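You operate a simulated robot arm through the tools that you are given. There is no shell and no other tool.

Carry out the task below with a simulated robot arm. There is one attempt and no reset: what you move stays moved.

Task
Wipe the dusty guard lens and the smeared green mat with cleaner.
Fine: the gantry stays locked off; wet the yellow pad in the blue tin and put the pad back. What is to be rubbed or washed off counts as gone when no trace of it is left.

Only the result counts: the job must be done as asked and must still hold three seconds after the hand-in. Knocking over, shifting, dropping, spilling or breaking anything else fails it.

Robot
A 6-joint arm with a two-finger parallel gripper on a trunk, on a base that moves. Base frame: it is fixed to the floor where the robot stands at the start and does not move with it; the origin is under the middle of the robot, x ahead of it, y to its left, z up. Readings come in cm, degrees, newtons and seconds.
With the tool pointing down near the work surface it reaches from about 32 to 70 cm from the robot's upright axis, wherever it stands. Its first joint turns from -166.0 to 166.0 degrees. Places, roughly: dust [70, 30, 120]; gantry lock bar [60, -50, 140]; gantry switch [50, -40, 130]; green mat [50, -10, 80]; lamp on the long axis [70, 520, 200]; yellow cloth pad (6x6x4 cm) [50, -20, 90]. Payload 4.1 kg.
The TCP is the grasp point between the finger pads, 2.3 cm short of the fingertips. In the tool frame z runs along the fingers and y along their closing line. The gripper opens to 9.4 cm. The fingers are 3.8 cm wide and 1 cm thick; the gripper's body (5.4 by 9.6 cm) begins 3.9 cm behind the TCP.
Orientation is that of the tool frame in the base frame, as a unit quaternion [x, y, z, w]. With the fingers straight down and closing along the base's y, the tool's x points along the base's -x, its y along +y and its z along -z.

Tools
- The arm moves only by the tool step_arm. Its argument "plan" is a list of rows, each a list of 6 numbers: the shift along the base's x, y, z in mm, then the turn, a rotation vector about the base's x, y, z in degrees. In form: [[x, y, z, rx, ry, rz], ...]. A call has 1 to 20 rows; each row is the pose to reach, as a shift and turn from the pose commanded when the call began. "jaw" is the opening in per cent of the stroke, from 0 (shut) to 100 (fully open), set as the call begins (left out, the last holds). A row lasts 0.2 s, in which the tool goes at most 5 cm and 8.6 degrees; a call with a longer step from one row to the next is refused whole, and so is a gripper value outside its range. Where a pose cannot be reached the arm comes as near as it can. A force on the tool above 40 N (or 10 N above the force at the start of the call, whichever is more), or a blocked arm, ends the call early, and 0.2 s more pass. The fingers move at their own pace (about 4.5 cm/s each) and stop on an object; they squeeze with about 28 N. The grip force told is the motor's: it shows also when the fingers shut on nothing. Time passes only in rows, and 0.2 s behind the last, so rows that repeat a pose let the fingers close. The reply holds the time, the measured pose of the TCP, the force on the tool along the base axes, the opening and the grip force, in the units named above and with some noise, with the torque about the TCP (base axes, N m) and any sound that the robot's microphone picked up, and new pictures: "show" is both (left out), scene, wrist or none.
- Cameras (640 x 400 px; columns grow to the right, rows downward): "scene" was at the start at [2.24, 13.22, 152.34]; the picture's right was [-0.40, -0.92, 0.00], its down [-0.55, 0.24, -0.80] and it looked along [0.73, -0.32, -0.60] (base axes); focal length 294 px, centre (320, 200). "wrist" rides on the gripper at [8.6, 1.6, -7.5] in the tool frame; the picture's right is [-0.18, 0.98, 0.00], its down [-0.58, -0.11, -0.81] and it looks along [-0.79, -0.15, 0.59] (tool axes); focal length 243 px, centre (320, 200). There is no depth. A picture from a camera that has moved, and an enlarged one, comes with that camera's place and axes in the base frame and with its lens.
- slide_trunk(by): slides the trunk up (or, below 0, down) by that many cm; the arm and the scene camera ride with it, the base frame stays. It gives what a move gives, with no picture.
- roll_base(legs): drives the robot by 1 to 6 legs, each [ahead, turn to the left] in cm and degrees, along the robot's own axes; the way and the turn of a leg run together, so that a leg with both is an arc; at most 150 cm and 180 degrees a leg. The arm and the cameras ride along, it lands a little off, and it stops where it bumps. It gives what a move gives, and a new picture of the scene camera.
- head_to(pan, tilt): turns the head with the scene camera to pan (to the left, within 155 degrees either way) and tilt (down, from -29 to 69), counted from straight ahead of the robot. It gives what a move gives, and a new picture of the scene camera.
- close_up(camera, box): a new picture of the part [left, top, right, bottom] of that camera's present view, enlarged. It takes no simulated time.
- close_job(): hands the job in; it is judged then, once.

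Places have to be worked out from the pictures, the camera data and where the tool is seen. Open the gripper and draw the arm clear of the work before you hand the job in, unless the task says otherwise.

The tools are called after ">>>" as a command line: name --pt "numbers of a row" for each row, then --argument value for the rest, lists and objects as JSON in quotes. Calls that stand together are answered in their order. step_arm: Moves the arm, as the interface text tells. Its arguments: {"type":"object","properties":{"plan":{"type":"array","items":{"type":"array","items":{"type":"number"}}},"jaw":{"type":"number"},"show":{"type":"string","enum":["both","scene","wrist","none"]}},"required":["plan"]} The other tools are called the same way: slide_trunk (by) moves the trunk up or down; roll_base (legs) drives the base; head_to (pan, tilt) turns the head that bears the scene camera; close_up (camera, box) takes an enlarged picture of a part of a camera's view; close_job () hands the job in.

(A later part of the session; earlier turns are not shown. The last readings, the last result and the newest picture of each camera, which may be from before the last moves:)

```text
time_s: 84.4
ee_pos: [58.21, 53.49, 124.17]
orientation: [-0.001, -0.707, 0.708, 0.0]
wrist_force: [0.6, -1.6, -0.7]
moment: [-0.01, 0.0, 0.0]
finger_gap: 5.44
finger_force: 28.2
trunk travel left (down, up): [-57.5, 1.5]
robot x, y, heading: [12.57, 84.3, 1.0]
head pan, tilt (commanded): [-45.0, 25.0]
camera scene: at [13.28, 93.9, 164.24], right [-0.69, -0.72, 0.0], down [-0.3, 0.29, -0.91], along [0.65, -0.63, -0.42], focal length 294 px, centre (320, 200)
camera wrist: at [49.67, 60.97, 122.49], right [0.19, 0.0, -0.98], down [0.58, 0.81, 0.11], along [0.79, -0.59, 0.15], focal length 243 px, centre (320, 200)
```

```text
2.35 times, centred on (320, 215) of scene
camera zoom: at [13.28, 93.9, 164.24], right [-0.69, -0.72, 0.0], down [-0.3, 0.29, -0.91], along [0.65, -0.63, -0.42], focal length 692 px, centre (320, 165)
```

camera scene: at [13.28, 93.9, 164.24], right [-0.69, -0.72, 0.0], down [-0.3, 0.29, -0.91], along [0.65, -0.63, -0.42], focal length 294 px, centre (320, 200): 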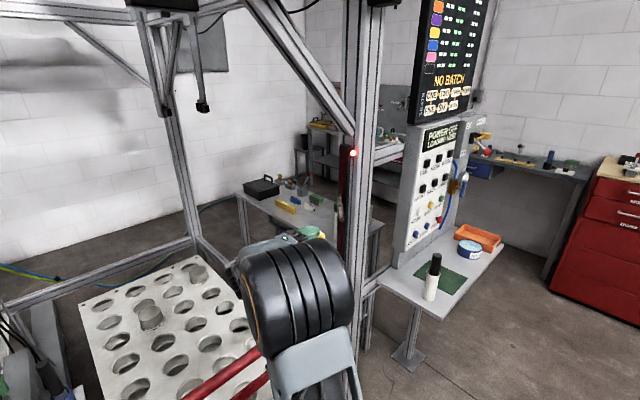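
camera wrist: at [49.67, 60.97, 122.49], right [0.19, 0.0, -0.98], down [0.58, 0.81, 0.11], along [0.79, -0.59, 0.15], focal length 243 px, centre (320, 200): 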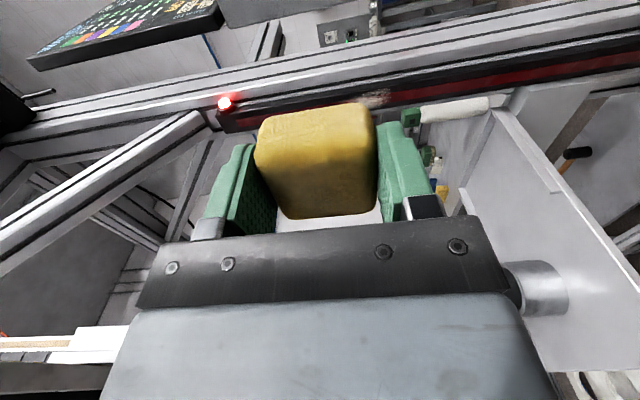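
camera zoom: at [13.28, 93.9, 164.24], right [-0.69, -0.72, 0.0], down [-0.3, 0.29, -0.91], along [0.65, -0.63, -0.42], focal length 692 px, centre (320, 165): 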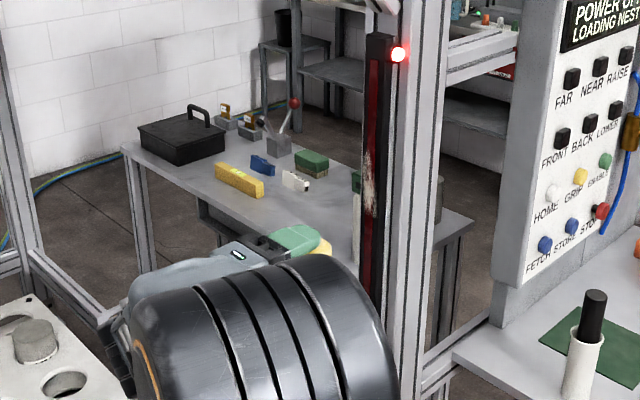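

Lens plane is near y≈30.4, centred at x≈69. I advance to [69.1, 40, 122.4], still ~6 cm short of contact, and check.

>>> step_arm --pt "22 -27 -4 0 0 0" --pt "44 -54 -8 0 0 0" --pt "66 -81 -12 0 0 0" --pt "88 -108 -15 0 0 0" --pt "109 -135 -18 0 0 0" --pt "109 -135 -18 0 0 0" --show "both"

>>> close_up --camera "wrist" --box '[160, 0, 480, 200]'

>>> close_up --camera "scene" --box '[270, 130, 390, 280]'

```text
time_s: 85.8
ee_pos: [69.13, 39.9, 122.15]
orientation: [0.0, 0.707, -0.707, 0.0]
wrist_force: [-0.5, -0.3, 0.1]
moment: [-0.03, 0.01, -0.02]
finger_gap: 5.41
finger_force: 27.6
trunk travel left (down, up): [-57.5, 1.5]
robot x, y, heading: [12.7, 84.13, 1.2]
head pan, tilt (commanded): [-45.0, 25.0]
camera scene: at [13.28, 93.9, 164.24], right [-0.69, -0.72, 0.0], down [-0.3, 0.29, -0.91], along [0.65, -0.63, -0.42], focal length 294 px, centre (320, 200)
camera wrist: at [60.61, 47.46, 120.61], right [0.19, 0.0, -0.98], down [0.58, 0.81, 0.11], along [0.79, -0.59, 0.15], focal length 243 px, centre (320, 200)
```

scene: 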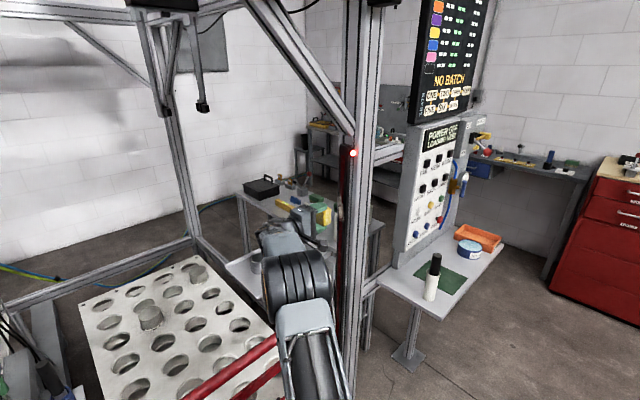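
wrist: 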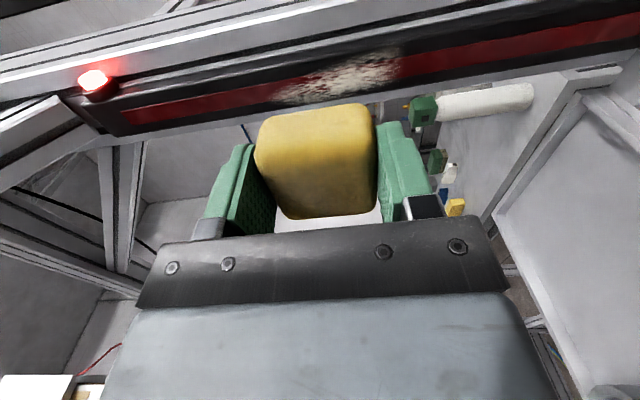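

```text
2.00 times, centred on (320, 100) of wrist
camera zoom: at [60.61, 47.46, 120.61], right [0.19, 0.0, -0.98], down [0.58, 0.81, 0.11], along [0.79, -0.59, 0.15], focal length 485 px, centre (320, 400)
```

zoom: 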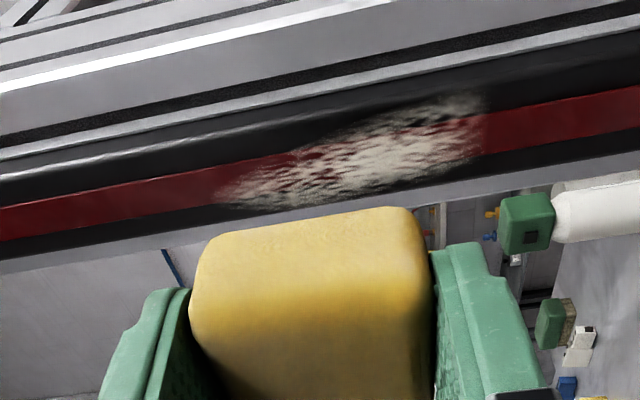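

```text
2.67 times, centred on (330, 205) of scene
camera zoom: at [13.28, 93.9, 164.24], right [-0.69, -0.72, 0.0], down [-0.3, 0.29, -0.91], along [0.65, -0.63, -0.42], focal length 785 px, centre (293, 187)
```

zoom: 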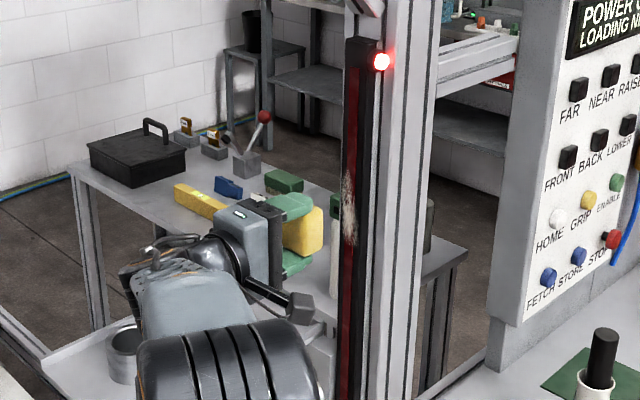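

The dust is now clear: z 116.6–126.2, x 67.8–70.5 across the strip's face. I advance the pad slowly along -y to feel for contact.

>>> step_arm --pt "2 -20 0 0 0 0" --pt "2 -40 0 0 0 0" --pt "2 -48 0 0 0 0" --pt "2 -52 0 0 0 0" --pt "2 -52 0 0 0 0" --show "wrist"

```text
time_s: 87.0
ee_pos: [69.33, 34.75, 122.18]
orientation: [0.001, 0.708, -0.706, 0.001]
wrist_force: [0.5, 1.6, 0.5]
moment: [0.03, -0.01, -0.05]
finger_gap: 5.4
finger_force: 28.1
trunk travel left (down, up): [-57.5, 1.5]
robot x, y, heading: [13.13, 83.37, 1.1]
head pan, tilt (commanded): [-45.0, 25.0]
camera wrist: at [60.78, 42.26, 120.65], right [0.19, 0.0, -0.98], down [0.58, 0.81, 0.11], along [0.79, -0.59, 0.15], focal length 243 px, centre (320, 200)
```

wrist: 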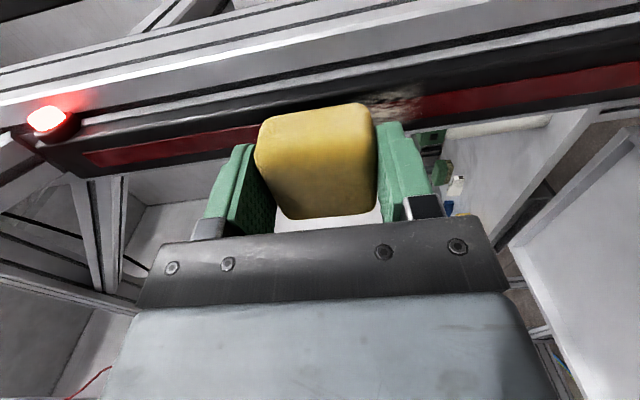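

Barely any force yet at y=34.75. I press on by single millimetres.

>>> step_arm --pt "0 -1 0 0 0 0" --pt "0 -2 0 0 0 0" --pt "0 -3 0 0 0 0" --pt "0 -4 0 0 0 0" --pt "0 -4 0 0 0 0" --show "none"

```text
time_s: 88.2
ee_pos: [69.55, 34.3, 122.33]
orientation: [-0.001, -0.707, 0.707, -0.001]
wrist_force: [1.0, -0.4, -0.5]
moment: [0.0, 0.01, 0.01]
finger_gap: 5.43
finger_force: 28.2
trunk travel left (down, up): [-57.5, 1.5]
robot x, y, heading: [12.72, 83.53, 1.2]
head pan, tilt (commanded): [-45.0, 25.0]
```

Still free at y=34.3. I continue a few millimetres more.

>>> step_arm --pt "-2 -2 0 0 0 0" --pt "-3 -3 0 0 0 0" --pt "-3 -4 0 0 0 0" --pt "-3 -5 0 0 0 0" --pt "-3 -6 0 0 0 0" --pt "-3 -6 0 0 0 0" --show "wrist"

>>> close_up --camera "wrist" --box '[160, 0, 480, 200]'

```text
time_s: 89.6
ee_pos: [69.09, 33.75, 122.26]
orientation: [0.001, 0.707, -0.707, 0.001]
wrist_force: [0.6, 0.6, -0.6]
moment: [-0.01, 0.05, 0.0]
finger_gap: 5.44
finger_force: 28.6
trunk travel left (down, up): [-57.5, 1.5]
robot x, y, heading: [12.63, 84.07, 1.2]
head pan, tilt (commanded): [-45.0, 25.0]
camera wrist: at [60.5, 41.28, 120.68], right [0.19, 0.0, -0.98], down [0.58, 0.81, 0.11], along [0.79, -0.59, 0.15], focal length 243 px, centre (320, 200)
```

wrist: 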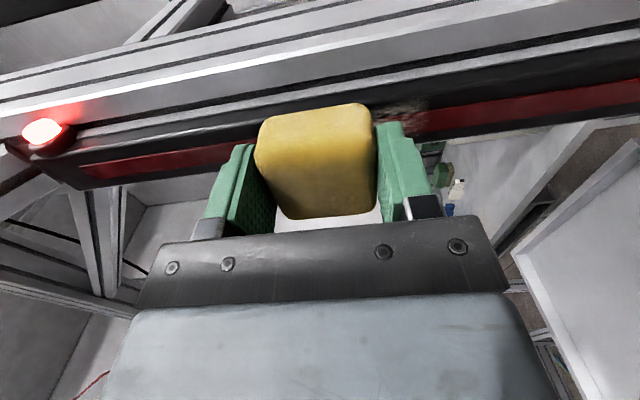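

```text
2.00 times, centred on (320, 100) of wrist
camera zoom: at [60.5, 41.28, 120.68], right [0.19, 0.0, -0.98], down [0.58, 0.81, 0.11], along [0.79, -0.59, 0.15], focal length 485 px, centre (320, 400)
```

zoom: 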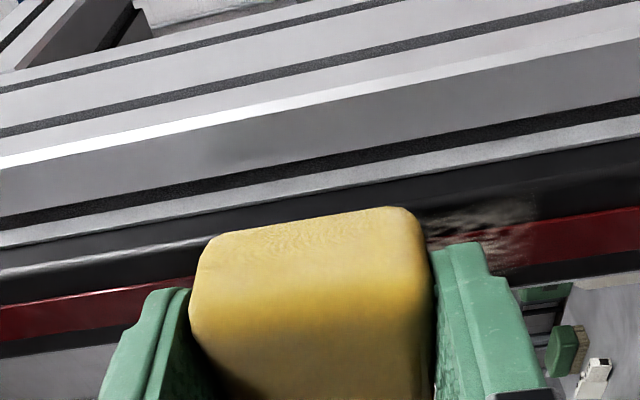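

No force yet at y=33.75, so the lens plane is a bit deeper than judged. I continue another 6 mm step by step.

>>> step_arm --pt "0 -1 0 0 0 0" --pt "0 -2 0 0 0 0" --pt "0 -3 0 0 0 0" --pt "0 -4 0 0 0 0" --pt "0 -5 0 0 0 0" --pt "0 -5 0 0 0 0" --show "none"

```text
time_s: 91.0
ee_pos: [69.07, 33.27, 122.3]
orientation: [-0.001, -0.707, 0.707, -0.001]
wrist_force: [0.1, -1.0, 0.0]
moment: [0.05, -0.03, -0.04]
finger_gap: 5.42
finger_force: 28.4
trunk travel left (down, up): [-57.5, 1.5]
robot x, y, heading: [13.16, 83.97, 1.0]
head pan, tilt (commanded): [-45.0, 25.0]
```

>>> step_arm --pt "0 -1 0 0 0 0" --pt "0 -2 0 0 0 0" --pt "0 -3 0 0 0 0" --pt "0 -4 0 0 0 0" --pt "0 -4 0 0 0 0" --show "wrist"

>>> close_up --camera "wrist" --box '[160, 0, 480, 200]'

>>> close_up --camera "scene" --box '[300, 150, 380, 250]'

```text
time_s: 92.2
ee_pos: [69.05, 32.74, 122.22]
orientation: [0.0, 0.707, -0.707, 0.001]
wrist_force: [-0.3, -0.2, -1.8]
moment: [0.01, -0.03, -0.02]
finger_gap: 5.42
finger_force: 28.0
trunk travel left (down, up): [-57.5, 1.5]
robot x, y, heading: [12.8, 83.81, 1.2]
head pan, tilt (commanded): [-45.0, 25.0]
camera wrist: at [60.48, 40.37, 120.66], right [0.19, 0.0, -0.98], down [0.58, 0.81, 0.11], along [0.79, -0.59, 0.15], focal length 243 px, centre (320, 200)
```

wrist: 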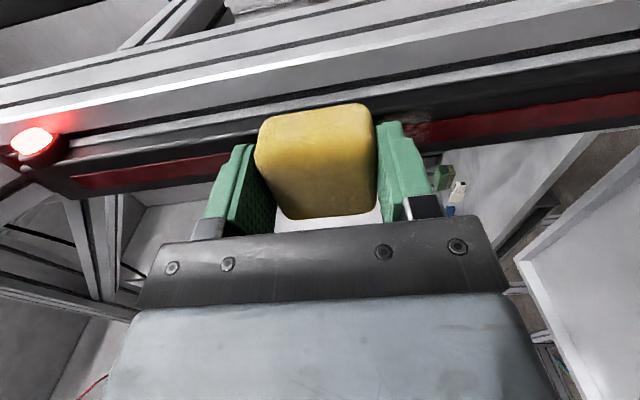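

```text
2.00 times, centred on (320, 100) of wrist
camera zoom: at [60.48, 40.37, 120.66], right [0.19, 0.0, -0.98], down [0.58, 0.81, 0.11], along [0.79, -0.59, 0.15], focal length 485 px, centre (320, 400)
```

zoom: 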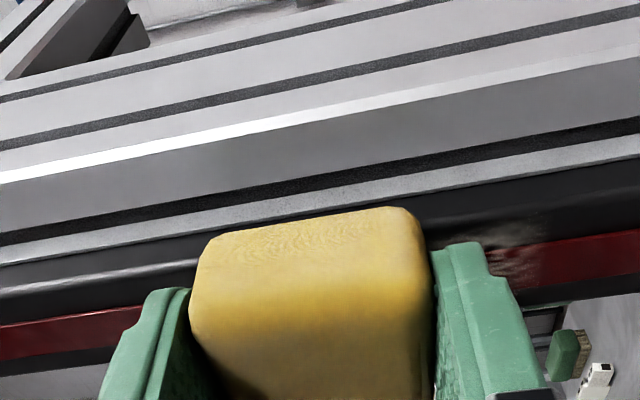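

```text
4.00 times, centred on (340, 200) of scene
camera zoom: at [13.29, 93.89, 164.24], right [-0.69, -0.72, 0.0], down [-0.3, 0.29, -0.91], along [0.65, -0.63, -0.42], focal length 1177 px, centre (240, 200)
```

zoom: 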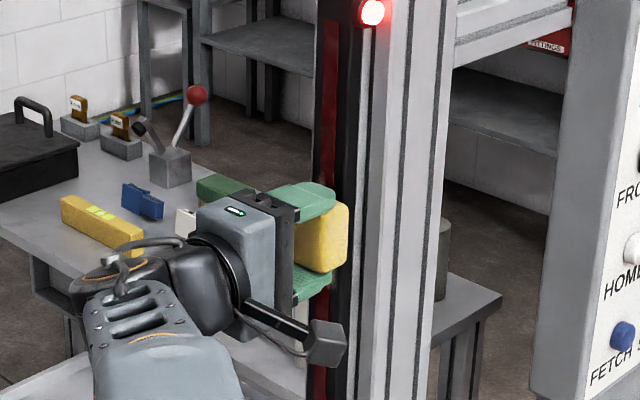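

Still no force at y=32.7; maybe the pad has slid back in the grip a little. I zoom in on pad, fingertips and strip before going on.

>>> close_up --camera "scene" --box '[325, 185, 365, 235]'

>>> close_up --camera "wrist" --box '[220, 70, 460, 220]'

```text
8.00 times, centred on (345, 210) of scene
camera zoom: at [13.29, 93.89, 164.24], right [-0.69, -0.72, 0.0], down [-0.3, 0.29, -0.91], along [0.65, -0.63, -0.42], focal length 2354 px, centre (120, 120)
```

zoom: 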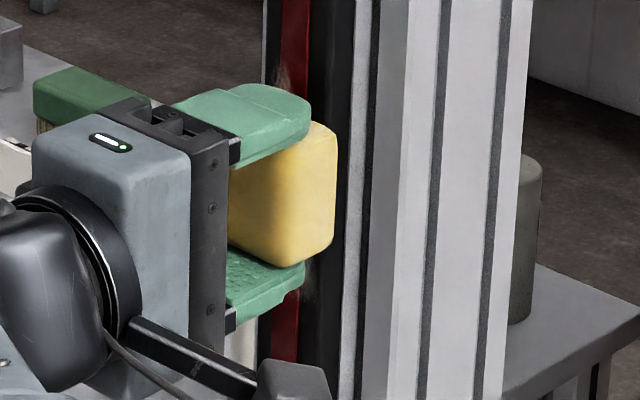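

```text
2.67 times, centred on (340, 145) of wrist
camera zoom: at [60.48, 40.37, 120.66], right [0.19, 0.0, -0.98], down [0.58, 0.81, 0.11], along [0.79, -0.59, 0.15], focal length 647 px, centre (267, 347)
```

zoom: 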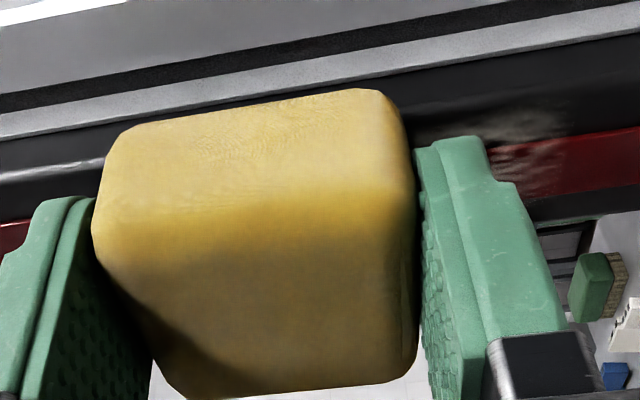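

The close views suggest the pad face sits about flush with the fingertips, so pushing straight in could touch with the fingers. I back off and swing the tool 45° about the vertical, so the pad's overhanging side edge leads and the wrist camera looks along the lens.

>>> step_arm --pt "0 25 0 0 0 0" --pt "0 50 0 0 0 0" --pt "-5 60 0 0 0 8" --pt "-10 60 0 0 0 16" --pt "-10 60 0 0 0 24" --pt "-10 60 0 0 0 32" --pt "-10 60 0 0 0 40" --pt "-10 60 0 0 0 45" --pt "-10 60 0 0 0 45" --show "both"

>>> close_up --camera "scene" --box '[290, 160, 390, 260]'

>>> close_up --camera "wrist" --box '[160, 0, 480, 220]'

```text
time_s: 94.2
ee_pos: [69.07, 39.51, 122.47]
orientation: [-0.252, 0.662, -0.66, 0.252]
wrist_force: [0.2, 0.5, -1.3]
moment: [-0.02, 0.01, -0.02]
finger_gap: 5.41
finger_force: 27.9
out of reach, approached as far as the arm can: row 8, 9
trunk travel left (down, up): [-57.5, 1.5]
robot x, y, heading: [12.7, 83.71, 1.1]
head pan, tilt (commanded): [-45.0, 25.0]
camera scene: at [13.3, 93.92, 164.24], right [-0.69, -0.72, 0.0], down [-0.3, 0.29, -0.91], along [0.65, -0.63, -0.42], focal length 294 px, centre (320, 200)
camera wrist: at [57.69, 39.49, 121.01], right [0.14, 0.13, -0.98], down [-0.1, 0.99, 0.11], along [0.99, 0.09, 0.15], focal length 243 px, centre (320, 200)
```

scene: 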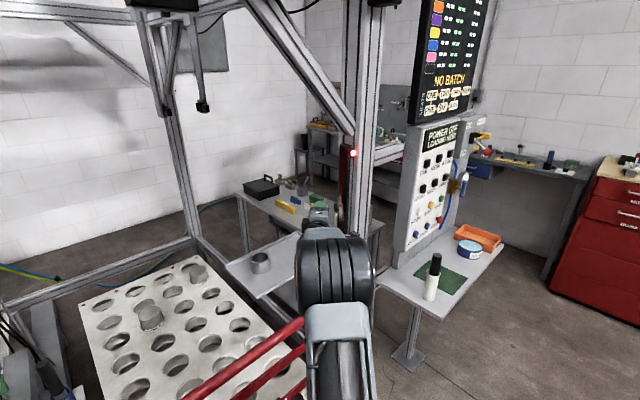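
wrist: 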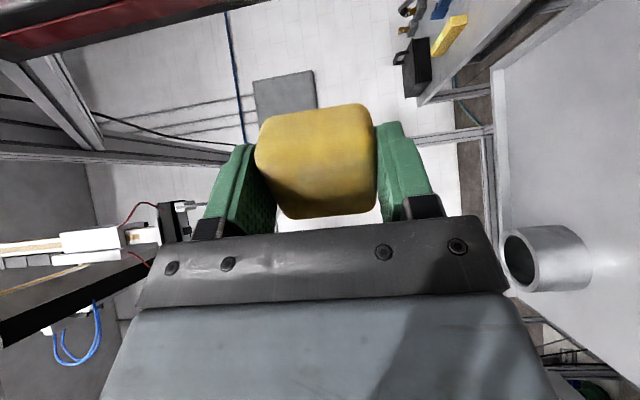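

```text
4.00 times, centred on (340, 210) of scene
camera zoom: at [13.3, 93.92, 164.24], right [-0.69, -0.72, 0.0], down [-0.3, 0.29, -0.91], along [0.65, -0.63, -0.42], focal length 1177 px, centre (240, 160)
```

zoom: 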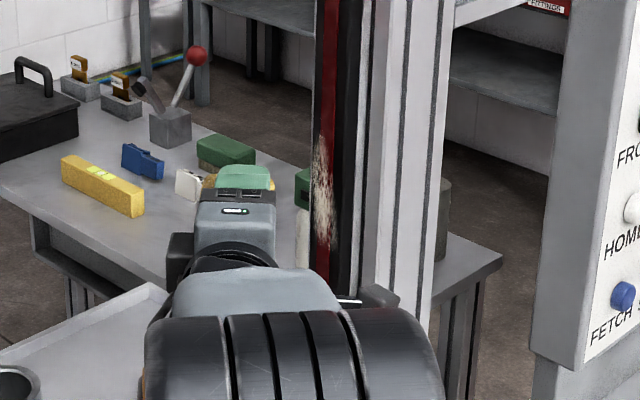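

```text
1.82 times, centred on (320, 110) of wrist
camera zoom: at [57.69, 39.49, 121.01], right [0.14, 0.13, -0.98], down [-0.1, 0.99, 0.11], along [0.99, 0.09, 0.15], focal length 441 px, centre (320, 364)
```

zoom: 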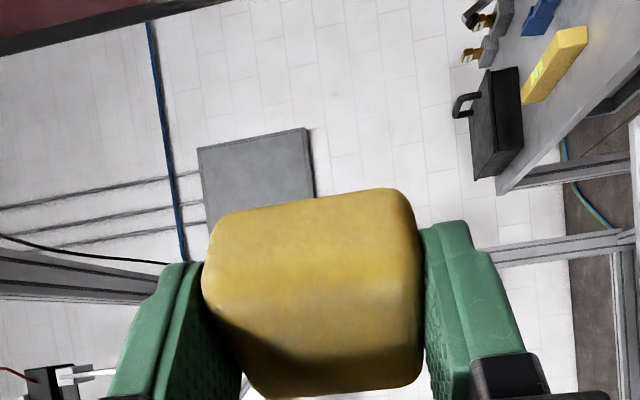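

The turn tops out at about 42°, and the dust is untouched. I ease back to 35° and move to just short of the lens at [70.6, 36, 122].

>>> step_arm --pt "0 0 0 0 0 -6.7" --pt "8 -15 -3 0 0 -6.7" --pt "15 -35 -5 0 0 -6.7" --pt "15 -35 -5 0 0 -6.7" --show "both"

>>> close_up --camera "wrist" --box '[160, 0, 480, 200]'

>>> close_up --camera "scene" --box '[290, 160, 390, 260]'

```text
time_s: 95.2
ee_pos: [70.45, 36.04, 122.19]
orientation: [-0.213, 0.675, -0.673, 0.214]
wrist_force: [0.4, 0.3, -0.7]
moment: [0.01, 0.0, 0.03]
finger_gap: 5.42
finger_force: 27.9
trunk travel left (down, up): [-57.5, 1.5]
robot x, y, heading: [12.65, 83.7, 1.4]
head pan, tilt (commanded): [-45.0, 25.0]
camera scene: at [13.29, 93.91, 164.24], right [-0.69, -0.72, 0.0], down [-0.3, 0.29, -0.91], along [0.65, -0.63, -0.42], focal length 294 px, centre (320, 200)
camera wrist: at [59.2, 37.28, 120.57], right [0.15, 0.11, -0.98], down [0.01, 0.99, 0.11], along [0.99, -0.03, 0.15], focal length 243 px, centre (320, 200)
```

scene: 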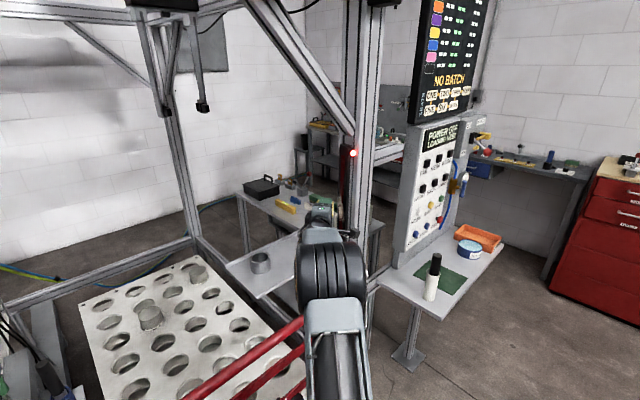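
wrist: 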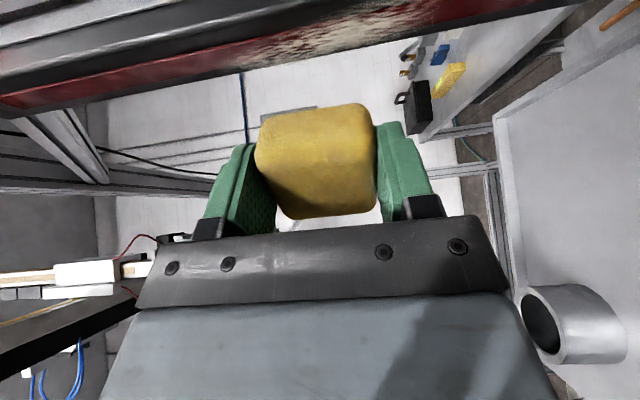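

```text
2.00 times, centred on (320, 100) of wrist
camera zoom: at [59.2, 37.28, 120.57], right [0.15, 0.11, -0.98], down [0.01, 0.99, 0.11], along [0.99, -0.03, 0.15], focal length 485 px, centre (320, 400)
```

zoom: 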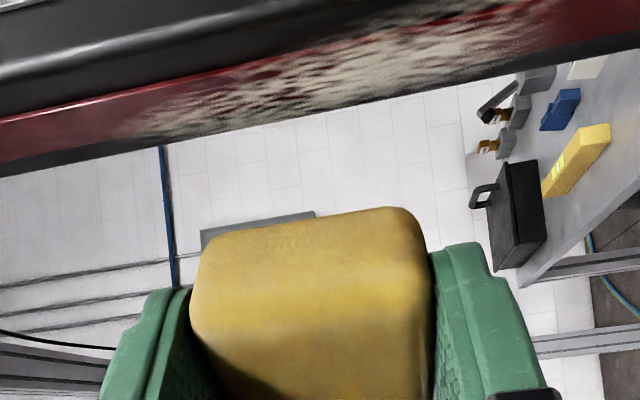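

```text
4.00 times, centred on (340, 210) of scene
camera zoom: at [13.29, 93.91, 164.24], right [-0.69, -0.72, 0.0], down [-0.3, 0.29, -0.91], along [0.65, -0.63, -0.42], focal length 1177 px, centre (240, 160)
```

zoom: 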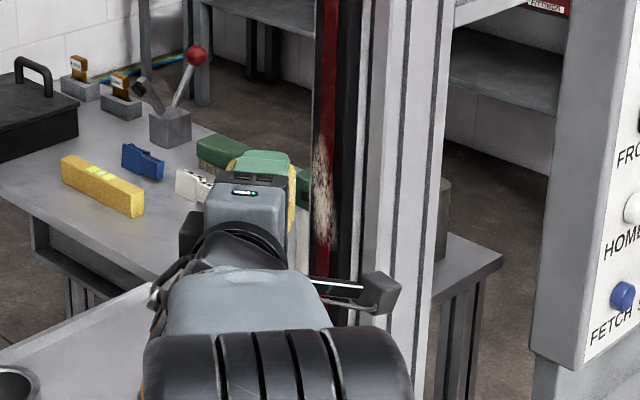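

From two sightlines the lens plane is y≈30.1 and the pad's leading edge is about 2.85 cm ahead of the TCP, with fingertips about 0.6 cm behind it. I move in to touch at y≈33.

>>> step_arm --pt "0 -15 0 0 0 0" --pt "0 -25 0 0 0 0" --pt "0 -28 0 0 0 0" --pt "0 -30 0 0 0 0" --pt "0 -32 0 0 0 0" --pt "0 -32 0 0 0 0" --show "wrist"

>>> close_up --camera "wrist" --box '[160, 0, 480, 200]'

```text
time_s: 96.6
ee_pos: [70.56, 33.25, 122.12]
orientation: [-0.216, 0.675, -0.672, 0.214]
wrist_force: [-3.2, 24.2, -4.0]
moment: [0.03, -0.02, -0.11]
finger_gap: 5.42
finger_force: 28.1
trunk travel left (down, up): [-57.5, 1.5]
robot x, y, heading: [12.42, 83.55, 1.0]
head pan, tilt (commanded): [-45.0, 25.0]
camera wrist: at [59.3, 34.5, 120.63], right [0.15, 0.11, -0.98], down [0.01, 0.99, 0.11], along [0.99, -0.03, 0.15], focal length 243 px, centre (320, 200)
```

wrist: 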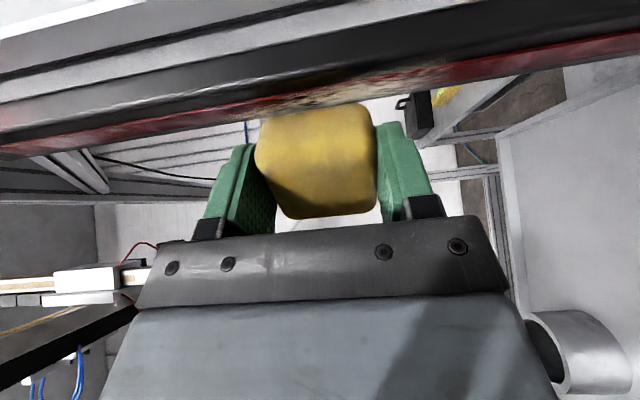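

```text
2.00 times, centred on (320, 100) of wrist
camera zoom: at [59.3, 34.5, 120.63], right [0.15, 0.11, -0.98], down [0.01, 0.99, 0.11], along [0.99, -0.03, 0.15], focal length 485 px, centre (320, 400)
```

zoom: 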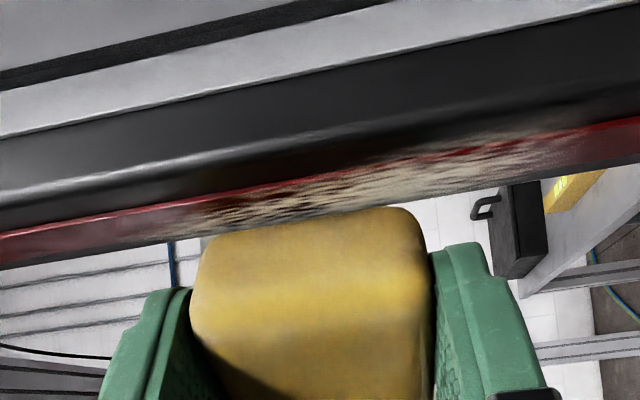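

Contact came at y=33.25 but the moment places it at the finger corners rather than the pad edge, so this way won't wipe. Better: roll the gripper 90° so the fingers straddle the 3 cm wide strip left and right and the pad presses flat between them. I back off and undo the 35° swing first.

>>> step_arm --pt "0 20 0 0 0 0" --pt "-5 50 5 0 0 0" --pt "-10 80 10 0 0 -8" --pt "-12 90 15 0 0 -16" --pt "-12 90 20 0 0 -24" --pt "-12 90 20 0 0 -32" --pt "-12 90 20 0 0 -35.3" --pt "-12 90 20 0 0 -35.3" --show "none"

```text
time_s: 98.4
ee_pos: [69.29, 41.73, 123.99]
orientation: [0.002, 0.708, -0.706, -0.002]
wrist_force: [0.0, 0.0, 1.0]
moment: [0.01, -0.01, 0.0]
finger_gap: 5.42
finger_force: 28.0
trunk travel left (down, up): [-57.5, 1.5]
robot x, y, heading: [12.8, 83.38, 1.2]
head pan, tilt (commanded): [-45.0, 25.0]
```

Now I back off a little further and roll the gripper about its own axis, camera side up, checking halfway.

>>> step_arm --pt "0 10 0 0 8 0" --pt "0 20 0 0 16 0" --pt "0 30 0 0 24 0" --pt "0 40 0 0 32 0" --pt "0 40 0 0 40 0" --pt "0 40 0 0 45 0" --pt "0 40 0 0 45 0" --show "both"

```text
time_s: 100.0
ee_pos: [69.19, 45.87, 124.07]
orientation: [-0.269, 0.653, -0.653, -0.272]
wrist_force: [-0.7, -1.0, -0.6]
moment: [-0.02, 0.0, -0.05]
finger_gap: 5.43
finger_force: 27.8
trunk travel left (down, up): [-57.5, 1.5]
robot x, y, heading: [12.6, 83.46, 1.4]
head pan, tilt (commanded): [-45.0, 25.0]
camera scene: at [13.29, 93.91, 164.24], right [-0.69, -0.72, 0.0], down [-0.3, 0.29, -0.91], along [0.65, -0.63, -0.42], focal length 294 px, centre (320, 200)
camera wrist: at [62.13, 53.44, 129.1], right [-0.56, 0.0, -0.83], down [0.49, 0.8, -0.33], along [0.66, -0.59, -0.46], focal length 243 px, centre (320, 200)
```

scene: 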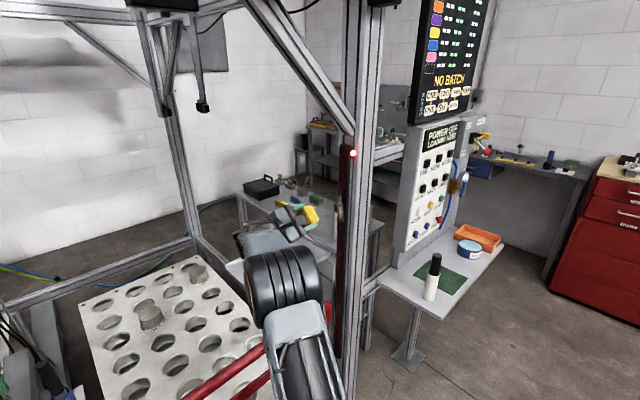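
wrist: 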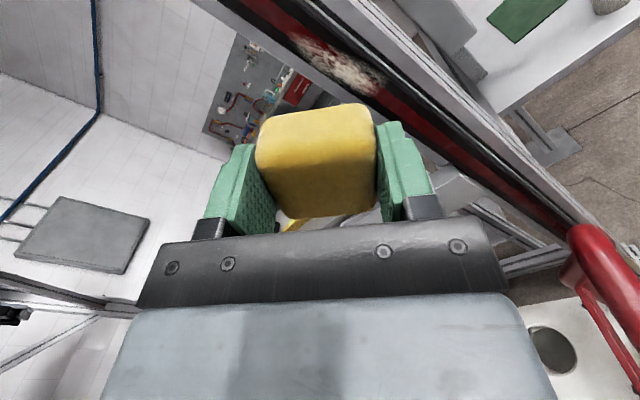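

The roll works without trouble. I complete the remaining 45°.

>>> step_arm --pt "0 0 0 0 8 0" --pt "0 0 0 0 16 0" --pt "0 0 0 0 24 0" --pt "0 0 0 0 32 0" --pt "0 0 0 0 40 0" --pt "0 0 0 0 45 0" --pt "0 0 0 0 45 0" --show "both"

>>> close_up --camera "wrist" --box '[160, 0, 480, 200]'

>>> close_up --camera "scene" --box '[260, 150, 380, 250]'

```text
time_s: 101.6
ee_pos: [69.22, 45.92, 124.07]
orientation: [0.499, -0.5, 0.5, 0.501]
wrist_force: [0.1, -0.7, -1.0]
moment: [-0.01, -0.01, -0.01]
finger_gap: 5.44
finger_force: 28.7
trunk travel left (down, up): [-57.5, 1.5]
robot x, y, heading: [12.42, 83.57, 1.3]
head pan, tilt (commanded): [-45.0, 25.0]
camera scene: at [13.29, 93.91, 164.24], right [-0.69, -0.72, 0.0], down [-0.3, 0.29, -0.91], along [0.65, -0.63, -0.42], focal length 294 px, centre (320, 200)
camera wrist: at [67.76, 53.44, 132.75], right [-0.98, 0.0, -0.18], down [0.11, 0.8, -0.58], along [0.15, -0.59, -0.79], focal length 243 px, centre (320, 200)
```

scene: 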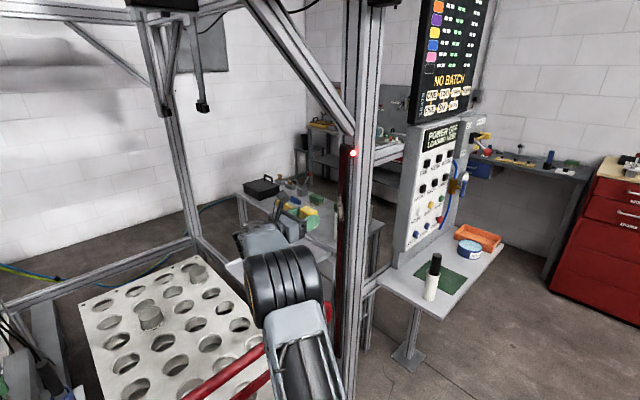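
wrist: 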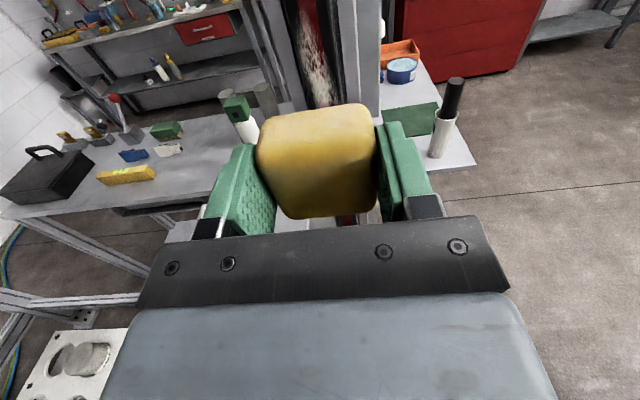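

```text
2.00 times, centred on (320, 100) of wrist
camera zoom: at [67.76, 53.44, 132.75], right [-0.98, 0.0, -0.18], down [0.11, 0.8, -0.58], along [0.15, -0.59, -0.79], focal length 485 px, centre (320, 400)
```

zoom: 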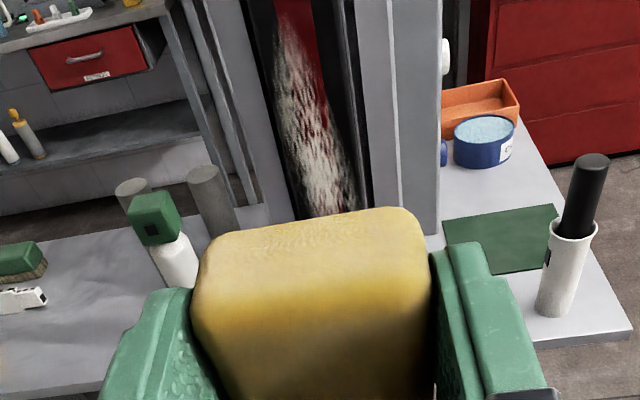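

```text
4.00 times, centred on (320, 200) of scene
camera zoom: at [13.29, 93.91, 164.24], right [-0.69, -0.72, 0.0], down [-0.3, 0.29, -0.91], along [0.65, -0.63, -0.42], focal length 1177 px, centre (320, 200)
```

zoom: 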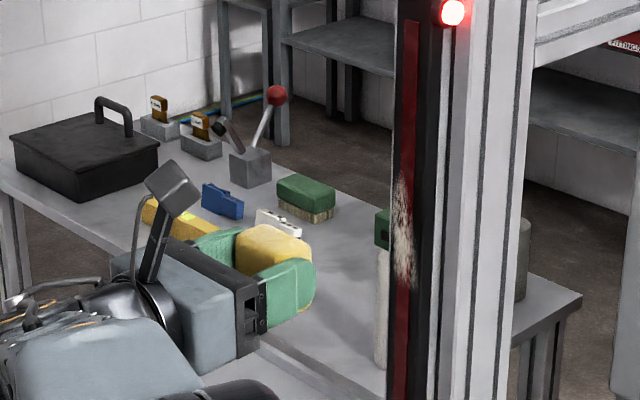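

The camera now looks straight onto the dusty lens from above. I zoom in to centre the pad on the strip.

>>> close_up --camera "wrist" --box '[260, 0, 400, 110]'

```text
3.64 times, centred on (330, 55) of wrist
camera zoom: at [67.76, 53.44, 132.75], right [-0.98, 0.0, -0.18], down [0.11, 0.8, -0.58], along [0.15, -0.59, -0.79], focal length 882 px, centre (284, 727)
```

zoom: 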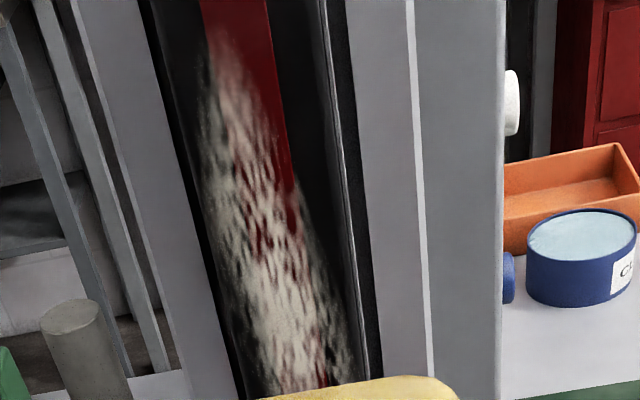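

Strip face spans x≈68.4–71.8 (centre 70.0) from this direct view. I move in to [70, 35, 122] with the fingers either side of the strip.

>>> step_arm --pt "4 -35 -8 0 0 0" --pt "8 -70 -15 0 0 0" --pt "8 -95 -21 0 0 0" --pt "8 -109 -21 0 0 0" --pt "8 -109 -21 0 0 0" --show "both"

>>> close_up --camera "wrist" --box '[200, 40, 440, 220]'

>>> close_up --camera "scene" --box '[290, 160, 390, 250]'

```text
time_s: 102.8
ee_pos: [70.1, 34.91, 122.01]
orientation: [0.499, -0.5, 0.5, 0.501]
wrist_force: [0.3, -0.1, -0.6]
moment: [0.04, -0.01, -0.01]
finger_gap: 5.43
finger_force: 27.7
trunk travel left (down, up): [-57.5, 1.5]
robot x, y, heading: [12.84, 83.58, 1.5]
head pan, tilt (commanded): [-45.0, 25.0]
camera scene: at [13.28, 93.91, 164.24], right [-0.69, -0.72, 0.0], down [-0.3, 0.29, -0.91], along [0.65, -0.63, -0.42], focal length 294 px, centre (320, 200)
camera wrist: at [68.55, 42.53, 130.68], right [-0.98, 0.0, -0.19], down [0.11, 0.8, -0.58], along [0.15, -0.59, -0.79], focal length 243 px, centre (320, 200)
```

scene: 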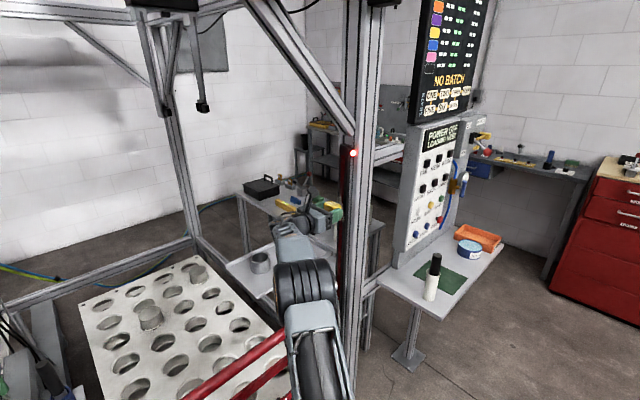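
wrist: 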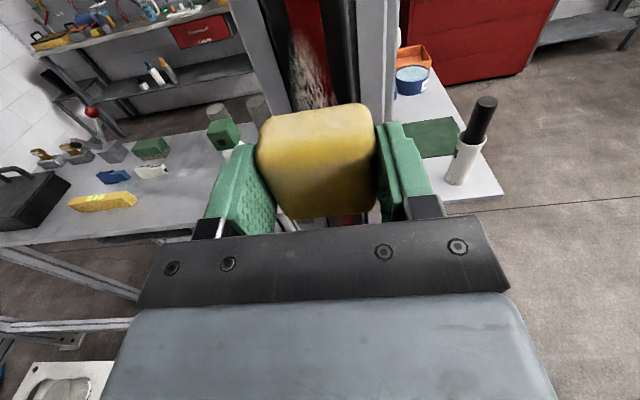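

```text
2.22 times, centred on (320, 130) of wrist
camera zoom: at [68.55, 42.53, 130.68], right [-0.98, 0.0, -0.19], down [0.11, 0.8, -0.58], along [0.15, -0.59, -0.79], focal length 539 px, centre (320, 356)
```

zoom: 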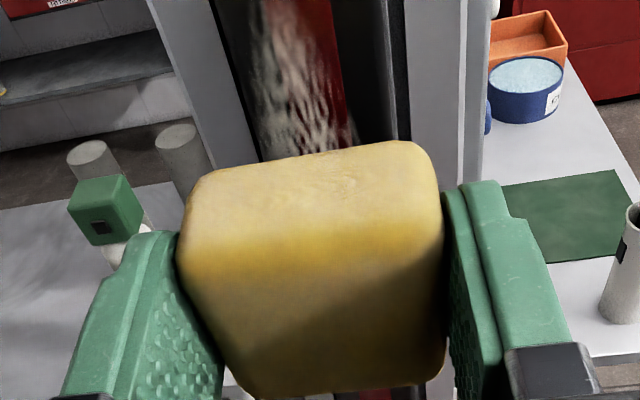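

```text
4.44 times, centred on (340, 205) of scene
camera zoom: at [13.28, 93.91, 164.24], right [-0.69, -0.72, 0.0], down [-0.3, 0.29, -0.91], along [0.65, -0.63, -0.42], focal length 1308 px, centre (231, 178)
```

zoom: 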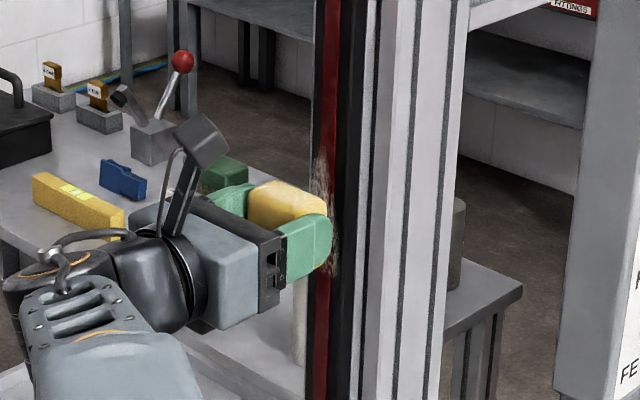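

The pad is well centred on the strip between the fingers. I advance slowly to touch.

>>> step_arm --pt "0 -5 0 0 0 0" --pt "0 -10 0 0 0 0" --pt "0 -14 0 0 0 0" --pt "0 -17 0 0 0 0" --pt "0 -20 0 0 0 0" --pt "0 -20 0 0 0 0" --show "none"

```text
time_s: 104.2
ee_pos: [70.2, 32.99, 121.96]
orientation: [0.498, -0.5, 0.5, 0.501]
wrist_force: [-0.3, 0.4, -0.8]
moment: [0.0, 0.03, 0.02]
finger_gap: 5.44
finger_force: 27.6
trunk travel left (down, up): [-57.5, 1.5]
robot x, y, heading: [12.65, 84.14, 1.2]
head pan, tilt (commanded): [-45.0, 25.0]
```

>>> step_arm --pt "0 -2 0 0 0 0" --pt "0 -4 0 0 0 0" --pt "0 -5 0 0 0 0" --pt "0 -6 0 0 0 0" --pt "0 -6 0 0 0 0" --show "wrist"

>>> close_up --camera "wrist" --box '[200, 40, 440, 220]'

```text
time_s: 105.4
ee_pos: [70.26, 32.69, 121.99]
orientation: [0.498, -0.499, 0.501, 0.501]
wrist_force: [-3.8, 19.1, -5.5]
moment: [0.79, 0.07, -0.19]
finger_gap: 5.44
finger_force: 27.6
trunk travel left (down, up): [-57.5, 1.5]
robot x, y, heading: [12.63, 83.5, 1.2]
head pan, tilt (commanded): [-45.0, 25.0]
camera wrist: at [68.6, 40.27, 130.68], right [-0.98, 0.0, -0.19], down [0.11, 0.8, -0.58], along [0.15, -0.6, -0.79], focal length 243 px, centre (320, 200)
```

wrist: 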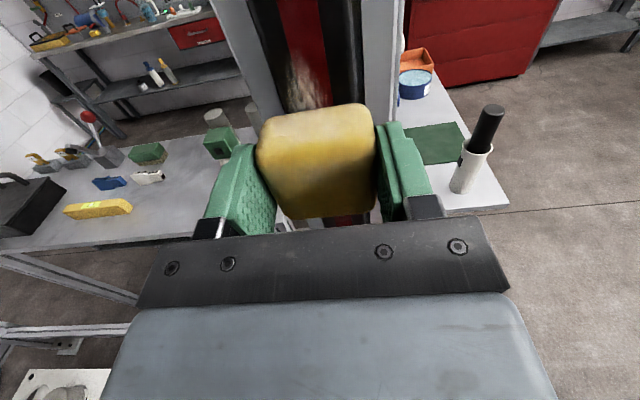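

```text
2.22 times, centred on (320, 130) of wrist
camera zoom: at [68.6, 40.27, 130.68], right [-0.98, 0.0, -0.19], down [0.11, 0.8, -0.58], along [0.15, -0.6, -0.79], focal length 539 px, centre (320, 356)
```

zoom: 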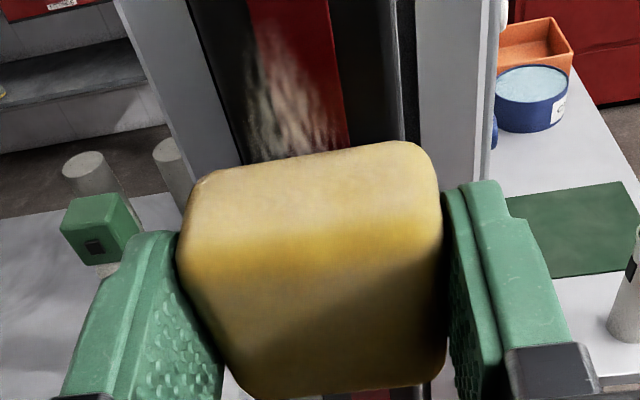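

Contact at y≈32.7 with 19 N, and the moment shows it is only at the pad's lower edge: the pad is pitched about 12–14° in the grip. I back off a little and pitch the tool 12° downward so the pad face lies flat, then touch again.

>>> step_arm --pt "0 15 0 0 0 0" --pt "0 15 0 6 0 0" --pt "0 15 0 12 0 0" --pt "-2 10 0 12 0 0" --pt "-2 6 0 12 0 0" --pt "-2 3 0 12 0 0" --pt "-2 1 0 12 0 0" --pt "-2 1 0 12 0 0" --show "wrist"

```text
time_s: 107.2
ee_pos: [70.05, 32.94, 122.11]
orientation: [-0.548, 0.549, -0.446, -0.447]
wrist_force: [-4.5, 30.6, -5.4]
moment: [-0.22, 0.0, 0.3]
finger_gap: 5.43
finger_force: 28.1
trunk travel left (down, up): [-57.5, 1.5]
robot x, y, heading: [12.49, 84.05, 1.5]
head pan, tilt (commanded): [-45.0, 25.0]
camera wrist: at [68.45, 38.59, 132.1], right [-0.98, 0.04, -0.18], down [0.11, 0.91, -0.41], along [0.15, -0.42, -0.9], focal length 243 px, centre (320, 200)
```

wrist: 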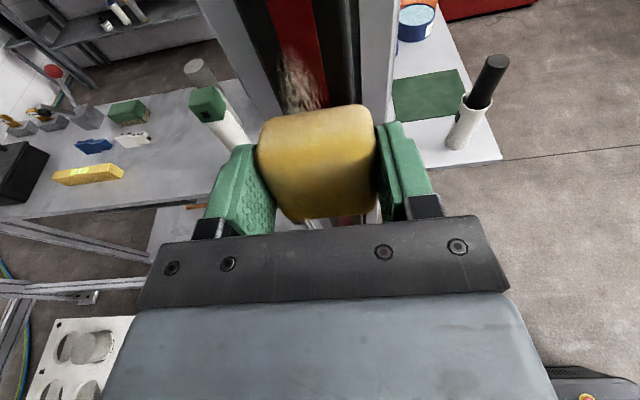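

Contact is now nearly flat (contact centre about 1 cm above mid-pad), at 30 N. I ease off 1.5 mm and stroke up and down over the dusty length.

>>> step_arm --pt "0 1.5 0 0 0 0" --pt "0 1.5 10 0 0 0" --pt "0 1.5 20 0 0 0" --pt "0 1.5 30 0 0 0" --pt "0 1.5 40 0 0 0" --pt "0 1.5 48 0 0 0" --pt "0 1.5 38 0 0 0" --pt "0 1.5 28 0 0 0" --pt "0 1.5 18 0 0 0" --pt "0 1.5 8 0 0 0" --pt "0 1.5 -2 0 0 0" --pt "0 1.5 -12 0 0 0" --pt "0 1.5 -22 0 0 0" --pt "0 1.5 -32 0 0 0" --pt "0 1.5 -42 0 0 0" --pt "0 1.5 -52 0 0 0" --pt "0 1.5 -52 0 0 0" --show "wrist"

```text
time_s: 110.8
ee_pos: [69.98, 32.73, 117.04]
orientation: [-0.547, 0.549, -0.447, -0.447]
wrist_force: [-0.6, 18.5, 5.7]
moment: [-0.47, -0.13, 0.32]
finger_gap: 5.42
finger_force: 27.8
trunk travel left (down, up): [-57.5, 1.5]
robot x, y, heading: [12.62, 83.84, 1.0]
head pan, tilt (commanded): [-45.0, 25.0]
camera wrist: at [68.34, 38.54, 126.96], right [-0.98, 0.04, -0.18], down [0.11, 0.91, -0.41], along [0.15, -0.42, -0.9], focal length 243 px, centre (320, 200)
```

wrist: 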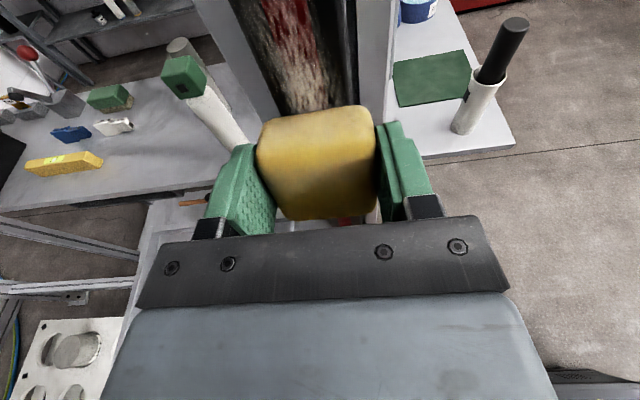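

The stroke ran at about 18 N, but dust still shows above the pad. I zoom to see what changed.

>>> close_up --camera "wrist" --box '[220, 0, 420, 125]'

>>> close_up --camera "scene" --box '[300, 150, 380, 250]'

```text
3.20 times, centred on (320, 62) of wrist
camera zoom: at [68.34, 38.54, 126.96], right [-0.98, 0.04, -0.18], down [0.11, 0.91, -0.41], along [0.15, -0.42, -0.9], focal length 776 px, centre (320, 640)
```

zoom: 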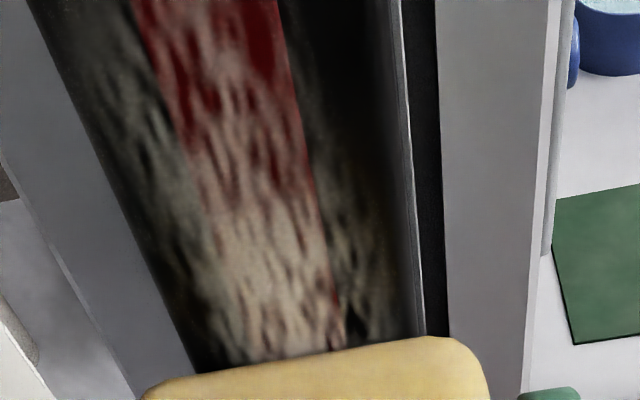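

```text
4.00 times, centred on (340, 200) of scene
camera zoom: at [13.23, 94.36, 164.21], right [-0.69, -0.72, 0.0], down [-0.3, 0.29, -0.91], along [0.65, -0.63, -0.42], focal length 1177 px, centre (240, 200)
```

zoom: 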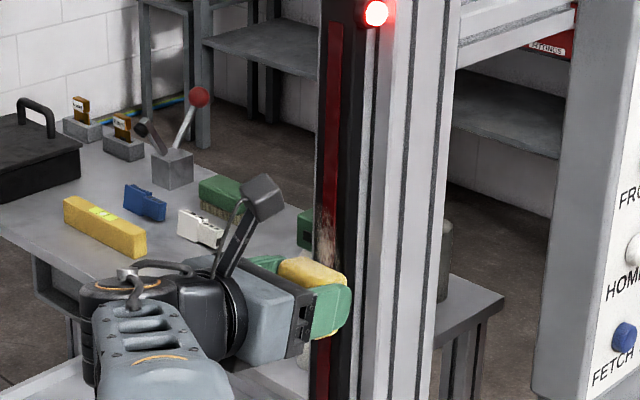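

The dust looks duller and thinner than before, so the wet pad is taking it off gradually. I keep stroking over the full length with slightly more pressure.

>>> step_arm --pt "0 -0.5 12 0 0 0" --pt "0 -0.5 24 0 0 0" --pt "0 -0.5 36 0 0 0" --pt "0 -0.5 48 0 0 0" --pt "0 -0.5 60 0 0 0" --pt "0 -0.5 72 0 0 0" --pt "0 -0.5 84 0 0 0" --pt "0 -0.5 96 0 0 0" --pt "0 -0.5 102 0 0 0" --pt "0 -0.5 90 0 0 0" --pt "0 -0.5 78 0 0 0" --pt "0 -0.5 66 0 0 0" --pt "0 -0.5 54 0 0 0" --pt "0 -0.5 42 0 0 0" --pt "0 -0.5 30 0 0 0" --pt "0 -0.5 18 0 0 0" --pt "0 -0.5 6 0 0 0" --pt "0 -0.5 -4 0 0 0" --pt "0 -0.5 -4 0 0 0" --show "wrist"

>>> close_up --camera "wrist" --box '[220, 0, 420, 125]'

```text
time_s: 114.8
ee_pos: [69.79, 32.84, 116.47]
orientation: [-0.547, 0.549, -0.446, -0.447]
wrist_force: [0.9, 17.0, 6.1]
moment: [-0.41, 0.07, -0.28]
finger_gap: 5.41
finger_force: 27.8
trunk travel left (down, up): [-57.5, 1.5]
robot x, y, heading: [12.42, 83.41, 1.1]
head pan, tilt (commanded): [-45.0, 25.0]
camera wrist: at [68.34, 38.46, 126.49], right [-0.98, 0.04, -0.18], down [0.11, 0.91, -0.41], along [0.15, -0.42, -0.9], focal length 243 px, centre (320, 200)
```

wrist: 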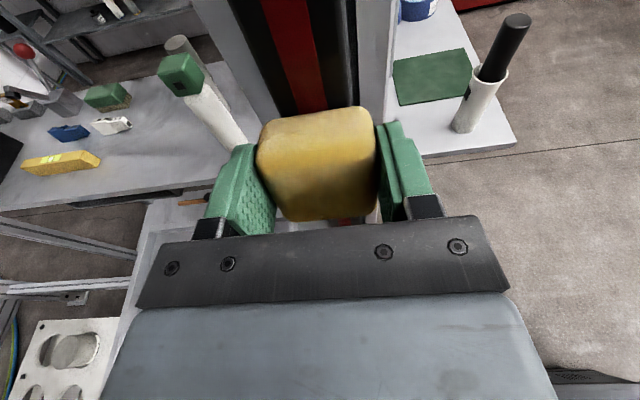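

```text
3.20 times, centred on (320, 62) of wrist
camera zoom: at [68.34, 38.46, 126.49], right [-0.98, 0.04, -0.18], down [0.11, 0.91, -0.41], along [0.15, -0.42, -0.9], focal length 776 px, centre (320, 640)
```

zoom: 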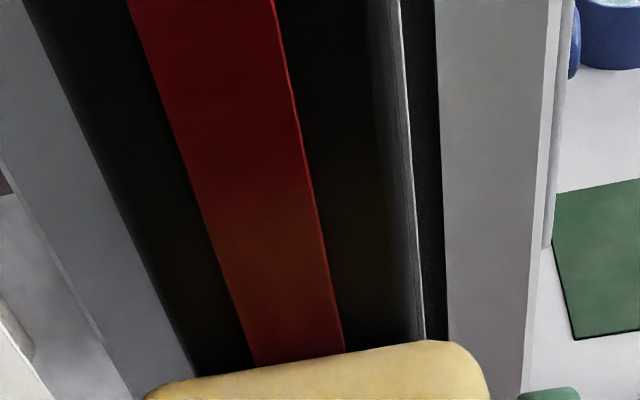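

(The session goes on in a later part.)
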